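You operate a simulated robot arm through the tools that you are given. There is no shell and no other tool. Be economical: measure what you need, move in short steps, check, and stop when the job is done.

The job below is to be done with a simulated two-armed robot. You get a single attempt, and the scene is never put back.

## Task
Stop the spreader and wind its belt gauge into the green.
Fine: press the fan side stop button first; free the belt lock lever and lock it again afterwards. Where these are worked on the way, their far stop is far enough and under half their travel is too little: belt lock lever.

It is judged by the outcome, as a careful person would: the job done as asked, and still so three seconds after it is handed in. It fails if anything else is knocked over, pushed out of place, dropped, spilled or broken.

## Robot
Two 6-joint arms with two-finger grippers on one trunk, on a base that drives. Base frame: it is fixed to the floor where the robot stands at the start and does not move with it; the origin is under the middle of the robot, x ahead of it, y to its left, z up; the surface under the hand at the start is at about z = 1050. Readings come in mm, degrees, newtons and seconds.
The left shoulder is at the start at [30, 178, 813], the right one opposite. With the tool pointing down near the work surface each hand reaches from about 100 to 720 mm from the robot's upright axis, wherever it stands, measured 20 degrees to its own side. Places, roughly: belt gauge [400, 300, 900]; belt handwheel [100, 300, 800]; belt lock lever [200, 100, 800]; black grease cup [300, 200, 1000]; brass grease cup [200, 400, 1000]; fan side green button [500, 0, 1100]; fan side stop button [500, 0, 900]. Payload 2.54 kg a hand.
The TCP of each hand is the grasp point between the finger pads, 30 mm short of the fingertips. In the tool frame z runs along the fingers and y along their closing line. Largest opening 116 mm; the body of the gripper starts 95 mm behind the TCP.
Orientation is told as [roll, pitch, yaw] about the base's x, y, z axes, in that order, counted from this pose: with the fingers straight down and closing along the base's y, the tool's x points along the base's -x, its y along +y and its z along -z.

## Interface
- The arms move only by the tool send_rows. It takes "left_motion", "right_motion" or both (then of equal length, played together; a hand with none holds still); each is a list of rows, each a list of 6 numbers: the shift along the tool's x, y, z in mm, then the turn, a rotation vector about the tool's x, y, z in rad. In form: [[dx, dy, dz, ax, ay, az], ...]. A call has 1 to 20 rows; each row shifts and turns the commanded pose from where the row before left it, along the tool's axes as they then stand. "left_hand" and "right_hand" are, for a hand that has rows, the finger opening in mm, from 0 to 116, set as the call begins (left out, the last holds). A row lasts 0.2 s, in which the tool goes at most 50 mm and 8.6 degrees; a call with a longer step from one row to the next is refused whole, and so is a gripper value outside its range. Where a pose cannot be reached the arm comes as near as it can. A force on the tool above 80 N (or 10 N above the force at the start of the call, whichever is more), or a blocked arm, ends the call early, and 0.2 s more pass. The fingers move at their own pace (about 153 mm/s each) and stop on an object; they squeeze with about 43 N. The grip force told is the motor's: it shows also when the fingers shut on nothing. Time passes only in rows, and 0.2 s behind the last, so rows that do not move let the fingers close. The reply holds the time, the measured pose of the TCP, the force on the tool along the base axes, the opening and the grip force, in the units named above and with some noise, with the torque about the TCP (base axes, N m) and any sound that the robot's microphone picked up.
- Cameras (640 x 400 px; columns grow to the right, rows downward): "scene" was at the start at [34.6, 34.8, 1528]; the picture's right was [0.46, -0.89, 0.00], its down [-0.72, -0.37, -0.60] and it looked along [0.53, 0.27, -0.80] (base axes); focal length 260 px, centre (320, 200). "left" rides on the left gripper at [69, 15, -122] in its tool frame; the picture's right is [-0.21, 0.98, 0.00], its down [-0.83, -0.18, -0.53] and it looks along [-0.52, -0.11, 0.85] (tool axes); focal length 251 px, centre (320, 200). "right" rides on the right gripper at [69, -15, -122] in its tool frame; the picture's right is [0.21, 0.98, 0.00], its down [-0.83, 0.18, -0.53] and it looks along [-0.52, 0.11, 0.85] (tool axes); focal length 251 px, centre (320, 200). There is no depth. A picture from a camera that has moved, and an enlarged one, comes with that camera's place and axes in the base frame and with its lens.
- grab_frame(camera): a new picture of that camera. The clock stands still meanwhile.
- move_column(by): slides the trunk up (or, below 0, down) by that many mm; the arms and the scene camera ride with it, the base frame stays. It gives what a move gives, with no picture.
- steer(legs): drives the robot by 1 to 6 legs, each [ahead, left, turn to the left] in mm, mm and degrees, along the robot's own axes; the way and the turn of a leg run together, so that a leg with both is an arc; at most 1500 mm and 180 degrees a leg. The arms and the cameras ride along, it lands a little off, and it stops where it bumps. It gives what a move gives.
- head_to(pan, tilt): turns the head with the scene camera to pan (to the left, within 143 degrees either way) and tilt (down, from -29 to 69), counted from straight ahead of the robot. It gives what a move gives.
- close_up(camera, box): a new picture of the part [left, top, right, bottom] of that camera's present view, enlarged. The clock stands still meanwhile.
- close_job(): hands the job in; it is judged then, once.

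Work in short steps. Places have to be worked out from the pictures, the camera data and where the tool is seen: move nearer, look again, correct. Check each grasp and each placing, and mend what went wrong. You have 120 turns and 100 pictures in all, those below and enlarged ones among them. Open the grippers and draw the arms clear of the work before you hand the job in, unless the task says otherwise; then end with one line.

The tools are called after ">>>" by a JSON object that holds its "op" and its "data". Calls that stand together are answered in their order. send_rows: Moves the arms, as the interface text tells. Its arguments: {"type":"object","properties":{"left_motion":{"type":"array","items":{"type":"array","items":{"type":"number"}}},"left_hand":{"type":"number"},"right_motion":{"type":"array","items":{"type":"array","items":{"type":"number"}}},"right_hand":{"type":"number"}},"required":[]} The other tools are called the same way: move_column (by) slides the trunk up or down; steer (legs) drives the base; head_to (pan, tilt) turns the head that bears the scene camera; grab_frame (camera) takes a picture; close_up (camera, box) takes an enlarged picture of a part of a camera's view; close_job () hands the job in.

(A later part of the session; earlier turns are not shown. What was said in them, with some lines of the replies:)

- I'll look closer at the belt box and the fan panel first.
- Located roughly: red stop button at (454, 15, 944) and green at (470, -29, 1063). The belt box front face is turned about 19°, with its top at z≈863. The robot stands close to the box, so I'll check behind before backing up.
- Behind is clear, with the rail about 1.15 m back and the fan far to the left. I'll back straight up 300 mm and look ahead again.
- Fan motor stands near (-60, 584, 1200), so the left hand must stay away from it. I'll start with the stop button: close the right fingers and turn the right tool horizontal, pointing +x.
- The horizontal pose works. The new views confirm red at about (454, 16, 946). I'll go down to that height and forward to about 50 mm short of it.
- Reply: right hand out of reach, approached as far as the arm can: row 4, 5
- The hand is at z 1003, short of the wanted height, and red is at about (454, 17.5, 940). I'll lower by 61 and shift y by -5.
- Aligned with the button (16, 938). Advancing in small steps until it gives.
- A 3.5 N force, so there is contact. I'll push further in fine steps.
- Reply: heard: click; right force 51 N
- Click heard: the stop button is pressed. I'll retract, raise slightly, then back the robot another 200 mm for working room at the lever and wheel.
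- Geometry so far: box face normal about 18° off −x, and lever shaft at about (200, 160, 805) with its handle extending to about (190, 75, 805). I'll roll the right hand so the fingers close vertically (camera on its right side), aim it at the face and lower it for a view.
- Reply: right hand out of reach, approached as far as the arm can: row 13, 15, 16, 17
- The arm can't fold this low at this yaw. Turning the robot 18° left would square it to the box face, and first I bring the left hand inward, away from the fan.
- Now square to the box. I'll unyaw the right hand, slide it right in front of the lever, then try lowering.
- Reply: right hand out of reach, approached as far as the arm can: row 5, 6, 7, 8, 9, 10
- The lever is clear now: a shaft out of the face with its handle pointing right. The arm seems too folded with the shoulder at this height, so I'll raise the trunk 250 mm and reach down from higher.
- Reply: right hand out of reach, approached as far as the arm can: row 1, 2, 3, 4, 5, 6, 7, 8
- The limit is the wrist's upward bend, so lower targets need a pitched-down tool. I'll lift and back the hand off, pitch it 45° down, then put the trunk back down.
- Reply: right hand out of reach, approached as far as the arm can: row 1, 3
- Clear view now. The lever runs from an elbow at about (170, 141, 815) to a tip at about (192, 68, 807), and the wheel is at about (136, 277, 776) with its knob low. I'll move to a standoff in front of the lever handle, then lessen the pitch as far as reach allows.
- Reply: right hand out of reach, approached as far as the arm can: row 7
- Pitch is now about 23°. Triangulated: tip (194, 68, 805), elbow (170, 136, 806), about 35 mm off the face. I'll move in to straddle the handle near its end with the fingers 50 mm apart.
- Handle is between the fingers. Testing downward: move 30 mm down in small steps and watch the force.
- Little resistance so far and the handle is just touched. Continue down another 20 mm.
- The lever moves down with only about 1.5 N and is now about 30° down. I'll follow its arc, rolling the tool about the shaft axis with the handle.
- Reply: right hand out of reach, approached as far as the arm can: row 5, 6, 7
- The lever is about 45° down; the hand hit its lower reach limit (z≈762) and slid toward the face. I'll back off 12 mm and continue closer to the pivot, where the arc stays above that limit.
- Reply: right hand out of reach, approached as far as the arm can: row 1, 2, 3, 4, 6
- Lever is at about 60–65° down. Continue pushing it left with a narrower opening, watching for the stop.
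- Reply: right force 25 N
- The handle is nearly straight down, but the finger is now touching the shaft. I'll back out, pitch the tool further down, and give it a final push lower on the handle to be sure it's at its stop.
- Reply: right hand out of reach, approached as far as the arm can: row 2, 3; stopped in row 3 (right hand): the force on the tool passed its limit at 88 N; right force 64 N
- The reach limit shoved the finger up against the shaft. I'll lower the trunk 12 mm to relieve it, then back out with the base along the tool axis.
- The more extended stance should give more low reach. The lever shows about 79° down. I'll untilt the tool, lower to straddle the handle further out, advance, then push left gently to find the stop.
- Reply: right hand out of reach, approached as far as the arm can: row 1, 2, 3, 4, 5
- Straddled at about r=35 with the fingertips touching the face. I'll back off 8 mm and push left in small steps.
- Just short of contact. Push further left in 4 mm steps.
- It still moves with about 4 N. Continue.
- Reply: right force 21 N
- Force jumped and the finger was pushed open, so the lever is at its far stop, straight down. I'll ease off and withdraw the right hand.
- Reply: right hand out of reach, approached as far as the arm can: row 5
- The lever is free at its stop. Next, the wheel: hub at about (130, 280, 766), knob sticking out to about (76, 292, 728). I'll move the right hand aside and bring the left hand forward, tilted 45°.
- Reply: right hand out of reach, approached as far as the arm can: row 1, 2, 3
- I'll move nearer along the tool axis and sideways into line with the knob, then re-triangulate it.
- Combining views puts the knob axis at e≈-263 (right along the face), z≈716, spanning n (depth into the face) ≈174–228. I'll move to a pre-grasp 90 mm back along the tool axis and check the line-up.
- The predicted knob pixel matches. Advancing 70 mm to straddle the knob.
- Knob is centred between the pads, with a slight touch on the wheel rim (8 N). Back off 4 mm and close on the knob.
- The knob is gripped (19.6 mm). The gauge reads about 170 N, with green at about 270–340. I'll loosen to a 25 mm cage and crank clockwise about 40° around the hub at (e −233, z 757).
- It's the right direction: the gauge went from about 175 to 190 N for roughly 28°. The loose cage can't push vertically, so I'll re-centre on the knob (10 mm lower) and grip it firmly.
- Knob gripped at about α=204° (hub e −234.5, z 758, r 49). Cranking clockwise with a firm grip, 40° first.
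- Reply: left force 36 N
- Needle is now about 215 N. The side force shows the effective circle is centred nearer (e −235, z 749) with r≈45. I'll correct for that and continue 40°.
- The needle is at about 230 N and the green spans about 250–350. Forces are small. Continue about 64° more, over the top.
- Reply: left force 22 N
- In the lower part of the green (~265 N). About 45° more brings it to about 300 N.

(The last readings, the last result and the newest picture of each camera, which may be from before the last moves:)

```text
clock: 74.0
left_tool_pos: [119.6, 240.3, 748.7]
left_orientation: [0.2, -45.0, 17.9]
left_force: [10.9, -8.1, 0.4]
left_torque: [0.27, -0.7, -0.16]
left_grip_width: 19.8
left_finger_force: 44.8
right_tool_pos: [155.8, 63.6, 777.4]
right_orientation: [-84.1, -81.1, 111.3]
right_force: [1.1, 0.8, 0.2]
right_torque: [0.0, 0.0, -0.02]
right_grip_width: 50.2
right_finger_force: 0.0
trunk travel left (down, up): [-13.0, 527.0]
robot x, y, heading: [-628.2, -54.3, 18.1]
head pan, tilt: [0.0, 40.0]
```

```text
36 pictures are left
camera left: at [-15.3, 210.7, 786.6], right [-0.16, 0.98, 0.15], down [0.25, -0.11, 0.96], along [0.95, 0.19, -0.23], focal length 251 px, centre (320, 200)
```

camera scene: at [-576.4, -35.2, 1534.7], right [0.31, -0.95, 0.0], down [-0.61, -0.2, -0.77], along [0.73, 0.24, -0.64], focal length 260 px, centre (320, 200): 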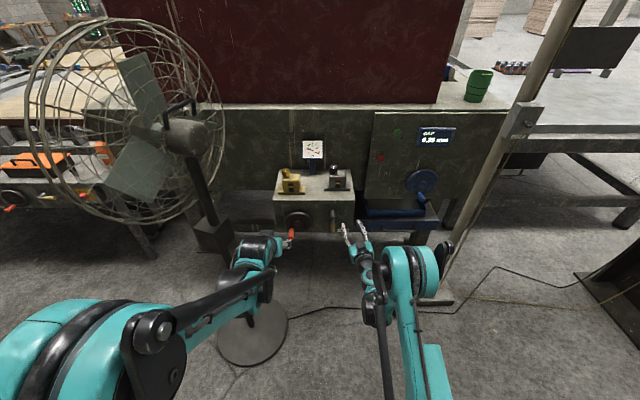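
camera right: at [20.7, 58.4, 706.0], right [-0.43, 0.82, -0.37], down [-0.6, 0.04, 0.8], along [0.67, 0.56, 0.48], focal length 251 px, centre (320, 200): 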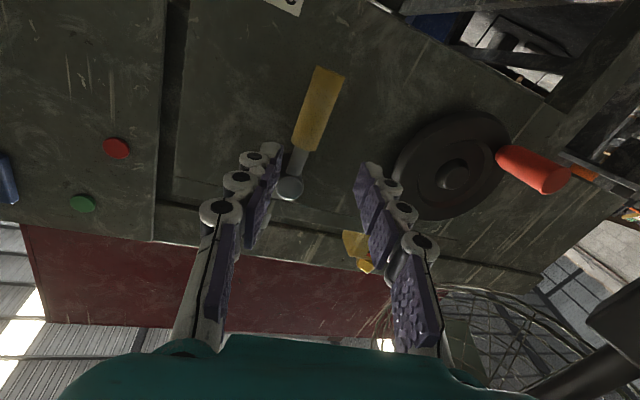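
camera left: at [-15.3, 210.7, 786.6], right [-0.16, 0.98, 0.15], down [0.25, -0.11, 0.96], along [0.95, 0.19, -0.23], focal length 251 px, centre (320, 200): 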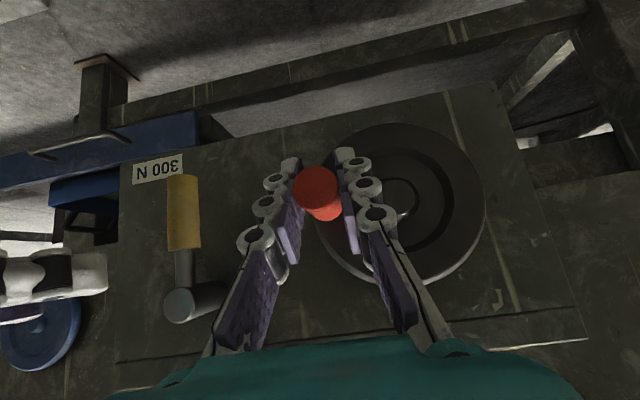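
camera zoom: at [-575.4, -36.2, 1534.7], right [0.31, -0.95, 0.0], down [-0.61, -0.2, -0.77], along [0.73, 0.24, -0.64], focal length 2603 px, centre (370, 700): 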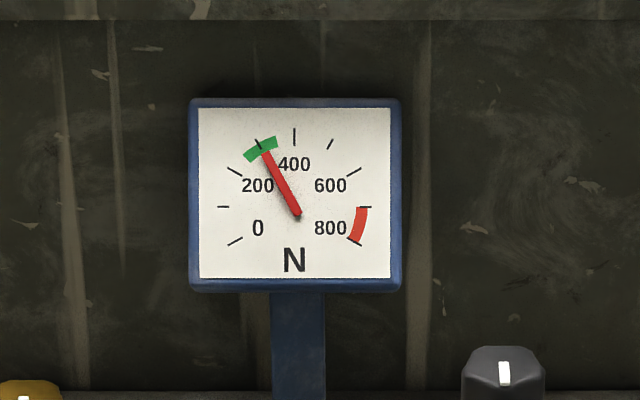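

Needle is centred at about 300 N. Release the knob, withdraw the left hand along its axis and check that the gauge holds.

>>> {"op": "send_rows", "data": {"left_motion": [[0, 0, 0, 0, 0, 0], [0, 0, 0, 0, 0, 0], [0, 0, -25, 0, 0, 0], [0, 0, -40, 0, 0, 0], [0, 0, -40, 0, 0, 0], [0, 20, -40, 0, 0, 0], [0, 30, -35, 0, 0, 0]], "left_hand": 50}}

>>> {"op": "grab_frame", "data": {"camera": "left"}}

>>> {"op": "close_up", "data": {"camera": "scene", "box": [290, 130, 340, 170]}}

>>> {"op": "grab_frame", "data": {"camera": "right"}}

```text
clock: 75.7
left_tool_pos: [-20.7, 248.3, 877.1]
left_orientation: [0.0, -45.1, 17.9]
left_force: [-0.1, -0.4, -0.1]
left_torque: [0.0, -0.01, -0.04]
left_grip_width: 49.8
left_finger_force: 0.1
right_tool_pos: [154.5, 65.0, 780.7]
right_orientation: [-84.3, -80.9, 111.6]
right_force: [0.5, -0.3, 1.2]
right_torque: [0.02, 0.03, -0.02]
right_grip_width: 49.9
right_finger_force: 0.0
trunk travel left (down, up): [-13.0, 527.0]
robot x, y, heading: [-628.0, -52.1, 17.9]
head pan, tilt: [0.0, 40.0]
```

```text
35 pictures are left
camera left: at [-153.7, 219.5, 914.1], right [-0.16, 0.98, 0.15], down [0.25, -0.11, 0.96], along [0.96, 0.19, -0.23], focal length 251 px, centre (320, 200)
```

left: 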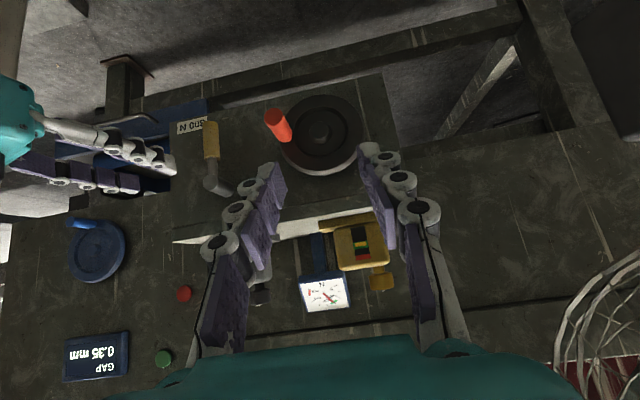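

```text
10.00 times, centred on (315, 150) of scene
camera zoom: at [-577.3, -35.1, 1534.8], right [0.31, -0.95, 0.0], down [-0.61, -0.2, -0.77], along [0.73, 0.24, -0.64], focal length 2603 px, centre (370, 700)
```

zoom: 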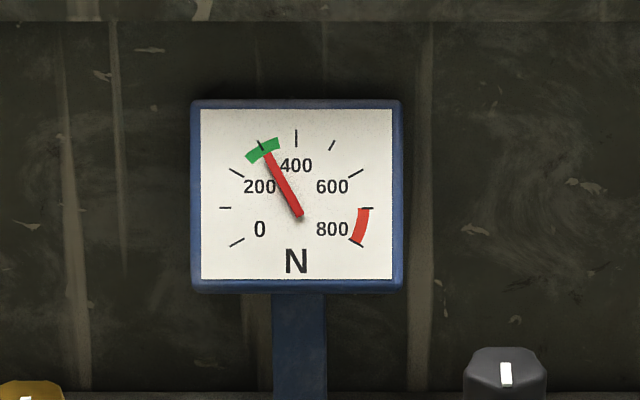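

```text
33 pictures are left
camera right: at [57.5, -15.4, 716.1], right [-0.43, 0.83, -0.37], down [-0.61, 0.04, 0.8], along [0.67, 0.56, 0.48], focal length 251 px, centre (320, 200)
```

right: 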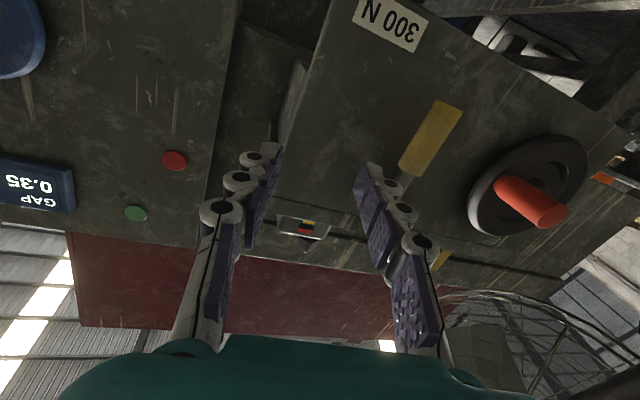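

The gauge holds at 300 N with the wheel released. Now to lock the lever again: I bring the right hand over so its fingers straddle the hanging handle.

>>> {"op": "send_rows", "data": {"right_motion": [[0, 0, -12, 0, 0, 0], [1.5, 12, 0, 0, 0, 0], [1.5, 12, 0, 0, 0, 0], [1.5, 12, 0, 0, 0, 0], [1.5, 11, 0, 0, 0, 0]], "right_hand": 50}}

>>> {"op": "grab_frame", "data": {"camera": "right"}}

```text
clock: 76.8
left_tool_pos: [-18.3, 247.3, 877.1]
left_orientation: [-0.1, -45.1, 17.8]
left_force: [0.1, 0.3, 0.0]
left_torque: [0.0, 0.04, -0.01]
left_grip_width: 50.1
left_finger_force: 0.0
right_tool_pos: [134.7, 104.1, 769.3]
right_orientation: [-84.0, -80.9, 111.3]
right_force: [-0.1, 0.5, 0.3]
right_torque: [0.02, 0.03, -0.02]
right_grip_width: 49.8
right_finger_force: 0.1
right hand out of reach, approached as far as the arm can: row 1, 3, 5
trunk travel left (down, up): [-13.0, 527.0]
robot x, y, heading: [-625.8, -52.4, 17.8]
head pan, tilt: [0.0, 40.0]
```

```text
32 pictures are left
camera right: at [37.4, 24.3, 706.8], right [-0.43, 0.83, -0.37], down [-0.6, 0.04, 0.8], along [0.67, 0.56, 0.48], focal length 251 px, centre (320, 200)
```

right: 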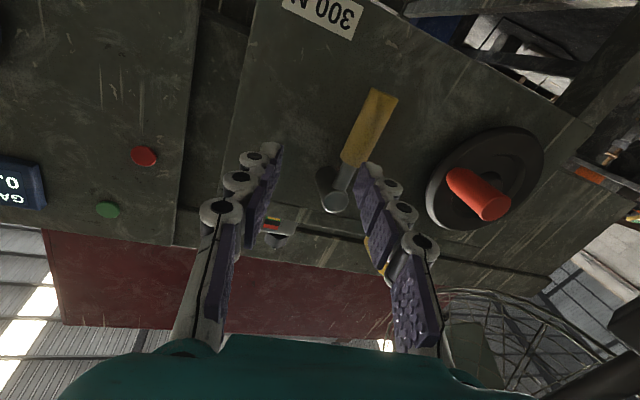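

The left finger is marginal relative to the handle. Shift 8 mm further left, then advance.

>>> {"op": "send_rows", "data": {"right_motion": [[0, 8, 0, 0, 0, 0], [0, 0, 14, 0, 0, 0], [0, 0, 14, 0, 0, 0], [0, 0, 10, 0, 0, 0]]}}

>>> {"op": "grab_frame", "data": {"camera": "right"}}

```text
clock: 77.8
left_tool_pos: [-18.2, 247.1, 876.7]
left_orientation: [0.1, -45.2, 18.1]
left_force: [0.2, -0.1, 0.9]
left_torque: [-0.01, 0.0, -0.02]
left_grip_width: 49.9
left_finger_force: 0.0
right_tool_pos: [165.7, 128.2, 768.6]
right_orientation: [-84.2, -80.9, 111.4]
right_force: [-0.4, -0.4, 0.1]
right_torque: [0.03, 0.04, -0.01]
right_grip_width: 49.9
right_finger_force: 0.1
trunk travel left (down, up): [-13.0, 527.0]
robot x, y, heading: [-629.9, -54.9, 17.9]
head pan, tilt: [0.0, 40.0]
```

```text
31 pictures are left
camera right: at [68.0, 48.9, 705.1], right [-0.43, 0.83, -0.37], down [-0.6, 0.04, 0.8], along [0.67, 0.56, 0.48], focal length 251 px, centre (320, 200)
```

right: 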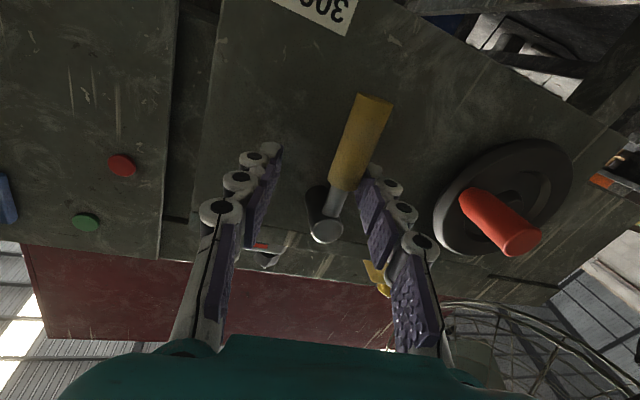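

Handle is between the fingers. Now I push it right and roll the hand back around the shaft axis: first 45°.

>>> {"op": "send_rows", "data": {"right_motion": [[1, -4.4, 0.3, 0, 0, 0], [1, -4.4, 0.3, 0, 0, 0], [-1.5, -5.3, -0.87, 0, 0.02, -0.129], [-1.5, -5.3, -0.87, 0, 0.02, -0.129], [-1.5, -5.3, -0.87, 0, 0.02, -0.129], [-1.5, -5.3, -0.87, 0, 0.02, -0.129], [-1.5, -5.3, -0.87, 0, 0.02, -0.129]]}}

>>> {"op": "grab_frame", "data": {"camera": "right"}}

>>> {"op": "close_up", "data": {"camera": "scene", "box": [280, 150, 400, 250]}}

```text
clock: 79.5
left_tool_pos: [-16.9, 247.9, 877.5]
left_orientation: [0.0, -45.1, 17.9]
left_force: [-0.3, 0.8, 0.9]
left_torque: [-0.01, -0.03, -0.01]
left_grip_width: 50.1
left_finger_force: 0.2
right_tool_pos: [176.4, 99.4, 786.3]
right_orientation: [-81.8, -43.4, 108.9]
right_force: [-0.4, 1.9, -1.6]
right_torque: [-0.04, -0.01, 0.06]
right_grip_width: 52.4
right_finger_force: 1.7
trunk travel left (down, up): [-13.0, 527.0]
robot x, y, heading: [-630.7, -54.0, 18.2]
head pan, tilt: [0.0, 40.0]
```

```text
30 pictures are left
camera right: at [87.1, -7.4, 762.0], right [-0.3, 0.44, -0.85], down [-0.74, 0.46, 0.49], along [0.6, 0.78, 0.19], focal length 251 px, centre (320, 200)
```

right: 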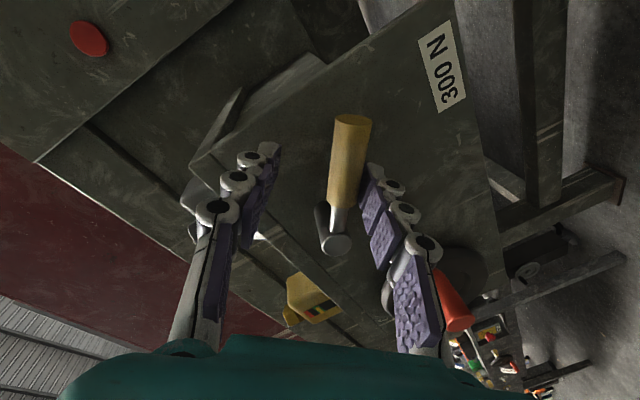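

```text
4.00 times, centred on (340, 200) of scene
camera zoom: at [-576.3, -34.9, 1534.7], right [0.31, -0.95, 0.0], down [-0.61, -0.2, -0.77], along [0.73, 0.24, -0.64], focal length 1041 px, centre (240, 200)
```

zoom: 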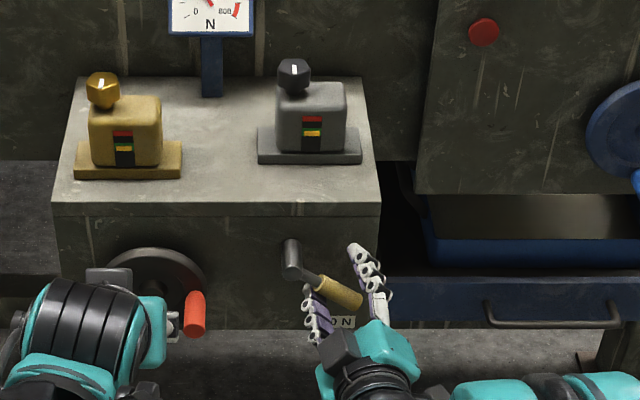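

Working smoothly with 2 N; the lever is at about 48°. Continue up toward horizontal.

>>> {"op": "send_rows", "data": {"right_motion": [[-1.5, -5.3, -0.87, 0, 0.02, -0.129], [-1.5, -5.3, -0.87, 0, 0.02, -0.129], [-1.5, -5.3, -0.87, 0, 0.02, -0.129], [-1.5, -5.3, -0.87, 0, 0.02, -0.129], [-1.5, -5.3, -0.87, 0, 0.02, -0.129], [-1.0, -4.5, -0.8, 0, 0, 0]]}}

>>> {"op": "grab_frame", "data": {"camera": "right"}}

```text
clock: 80.8
left_tool_pos: [-17.4, 246.9, 876.8]
left_orientation: [0.1, -45.1, 17.9]
left_force: [-0.5, 0.0, -0.3]
left_torque: [-0.01, -0.01, 0.0]
left_grip_width: 50.2
left_finger_force: 0.0
right_tool_pos: [177.1, 93.7, 817.0]
right_orientation: [-81.6, -6.1, 108.4]
right_force: [-0.6, -1.7, -3.8]
right_torque: [-0.07, 0.03, -0.01]
right_grip_width: 52.1
right_finger_force: 1.8
trunk travel left (down, up): [-13.0, 527.0]
robot x, y, heading: [-626.1, -53.5, 18.1]
head pan, tilt: [0.0, 40.0]
```

```text
28 pictures are left
camera right: at [87.9, -12.2, 842.4], right [-0.1, -0.15, -0.98], down [-0.79, 0.61, -0.01], along [0.61, 0.77, -0.18], focal length 251 px, centre (320, 200)
```

right: 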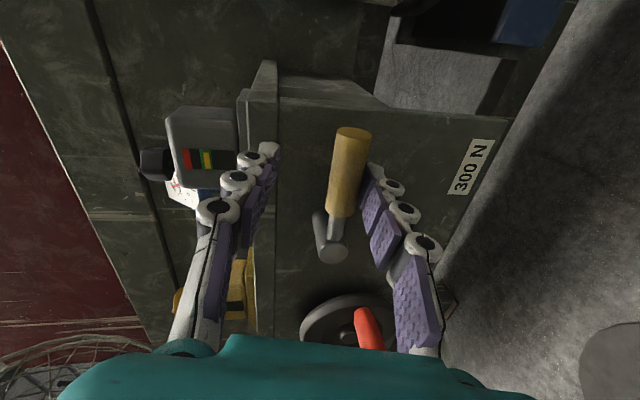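

Almost horizontal. Push up in 3 mm steps until it meets the stop.

>>> {"op": "send_rows", "data": {"right_motion": [[0, -3, -0.4, 0, 0, 0], [0, -3, -0.4, 0, 0, 0], [0, -3, -0.4, 0, 0, 0]]}}

```text
clock: 81.7
left_tool_pos: [-15.2, 247.4, 873.8]
left_orientation: [0.2, -44.9, 17.9]
left_force: [0.0, 0.1, 0.1]
left_torque: [-0.05, -0.02, -0.01]
left_grip_width: 50.2
left_finger_force: 0.0
right_tool_pos: [178.6, 95.3, 821.4]
right_orientation: [-81.4, -6.1, 108.4]
right_force: [3.3, 1.5, -22.2]
right_torque: [-0.37, -0.05, -0.14]
right_grip_width: 62.7
right_finger_force: 9.3
trunk travel left (down, up): [-13.0, 527.0]
robot x, y, heading: [-625.3, -52.3, 17.9]
head pan, tilt: [0.0, 40.0]
```

22 N with the finger pushed open: the lever is back at its stop. Ease off, centre, and withdraw by backing the base 150 mm, then inspect.

>>> {"op": "send_rows", "data": {"right_motion": [[0, 5, 0, 0, 0, 0], [0, 6, 0, 0, 0, 0]], "right_hand": 56}}

>>> {"op": "steer", "data": {"legs": [[-150, 0, 0]]}}

>>> {"op": "grab_frame", "data": {"camera": "scene"}}

>>> {"op": "grab_frame", "data": {"camera": "right"}}

>>> {"op": "close_up", "data": {"camera": "scene", "box": [270, 100, 400, 220]}}

```text
clock: 82.2
left_tool_pos: [-17.9, 247.4, 876.2]
left_orientation: [0.2, -44.9, 17.9]
left_force: [0.7, 0.0, 0.6]
left_torque: [0.0, 0.0, 0.0]
left_grip_width: 50.0
left_finger_force: 0.1
right_tool_pos: [175.3, 94.9, 815.2]
right_orientation: [-81.7, -6.2, 108.6]
right_force: [0.0, -0.9, -0.2]
right_torque: [0.02, -0.04, 0.01]
right_grip_width: 55.7
right_finger_force: 0.1
trunk travel left (down, up): [-13.0, 527.0]
robot x, y, heading: [-627.0, -46.8, 18.1]
head pan, tilt: [0.0, 40.0]
```

```text
clock: 83.6
left_tool_pos: [-162.3, 201.5, 877.6]
left_orientation: [0.2, -45.2, 18.0]
left_force: [-0.6, 0.4, -0.5]
left_torque: [0.0, -0.05, 0.0]
left_grip_width: 50.0
left_finger_force: 0.1
right_tool_pos: [30.8, 46.9, 816.3]
right_orientation: [-81.8, -6.1, 108.5]
right_force: [-0.3, -0.3, 0.7]
right_torque: [0.03, 0.02, 0.03]
right_grip_width: 56.1
right_finger_force: 0.0
trunk travel left (down, up): [-13.0, 527.0]
robot x, y, heading: [-770.3, -102.0, 18.0]
head pan, tilt: [0.0, 40.0]
```

```text
27 pictures are left
camera scene: at [-721.2, -82.2, 1534.8], right [0.31, -0.95, 0.0], down [-0.61, -0.2, -0.77], along [0.73, 0.24, -0.64], focal length 260 px, centre (320, 200)
```

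scene: 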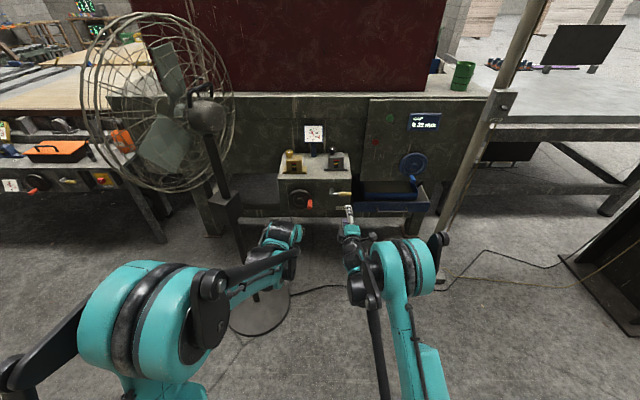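

```text
26 pictures are left
camera right: at [-58.5, -58.8, 840.4], right [-0.1, -0.15, -0.98], down [-0.79, 0.61, -0.01], along [0.6, 0.78, -0.18], focal length 251 px, centre (320, 200)
```

right: 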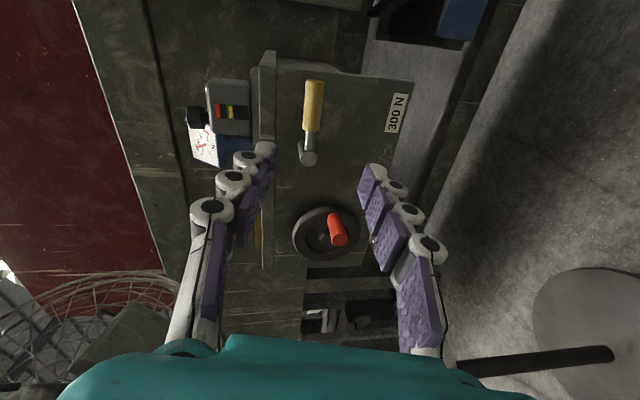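

```text
3.33 times, centred on (335, 160) of scene
camera zoom: at [-721.2, -82.2, 1534.8], right [0.31, -0.95, 0.0], down [-0.61, -0.2, -0.77], along [0.73, 0.24, -0.64], focal length 868 px, centre (270, 333)
```

zoom: 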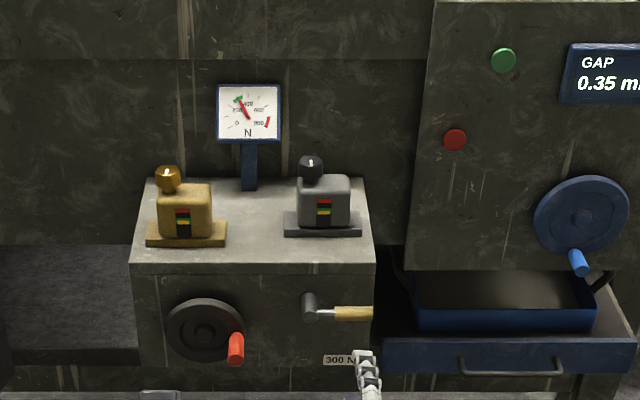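

Lever is horizontal as at the start. One last enlarged look at the gauge while opening the grippers.

>>> {"op": "send_rows", "data": {"left_motion": [[0, 0, -20, 0, 0, 0], [0, 0, 0, 0, 0, 0]], "right_motion": [[0, 0, -15, 0, 0, 0], [0, 0, 0, 0, 0, 0]], "left_hand": 100, "right_hand": 100}}

>>> {"op": "close_up", "data": {"camera": "scene", "box": [295, 115, 335, 147]}}

```text
clock: 84.2
left_tool_pos: [-175.4, 196.3, 890.8]
left_orientation: [0.1, -45.0, 17.9]
left_force: [-0.3, -0.1, 0.7]
left_torque: [0.01, 0.01, 0.01]
left_grip_width: 100.1
left_finger_force: 0.1
right_tool_pos: [16.5, 43.2, 817.3]
right_orientation: [-81.6, -6.1, 108.5]
right_force: [1.0, 1.7, 0.3]
right_torque: [-0.02, 0.01, -0.01]
right_grip_width: 99.9
right_finger_force: 0.0
trunk travel left (down, up): [-13.0, 527.0]
robot x, y, heading: [-770.9, -101.2, 18.2]
head pan, tilt: [0.0, 40.0]
```

```text
12.50 times, centred on (315, 131) of scene
camera zoom: at [-719.6, -81.8, 1534.7], right [0.31, -0.95, 0.0], down [-0.61, -0.2, -0.77], along [0.73, 0.24, -0.64], focal length 3254 px, centre (382, 1062)
```

zoom: 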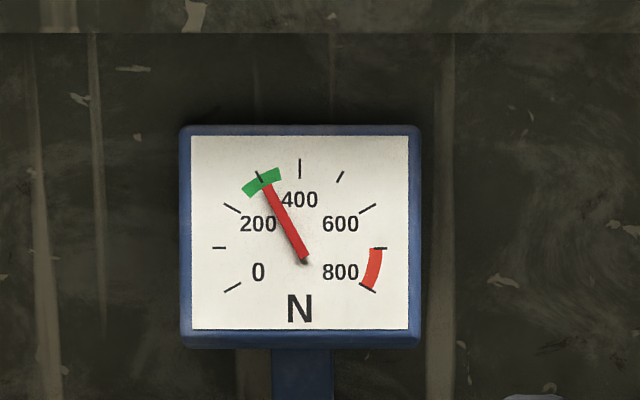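

The gauge sits in the middle of the green, the lever is locked, the stop button was pressed, and the hands are clear. Handing in.

>>> {"op": "close_job", "data": {}}

```text
The job is handed in.
```

I pressed the fan side stop button first and heard it click. I then freed the belt lock lever to its far stop, wound the belt gauge to about 300 N in the middle of the green, and locked the lever again.
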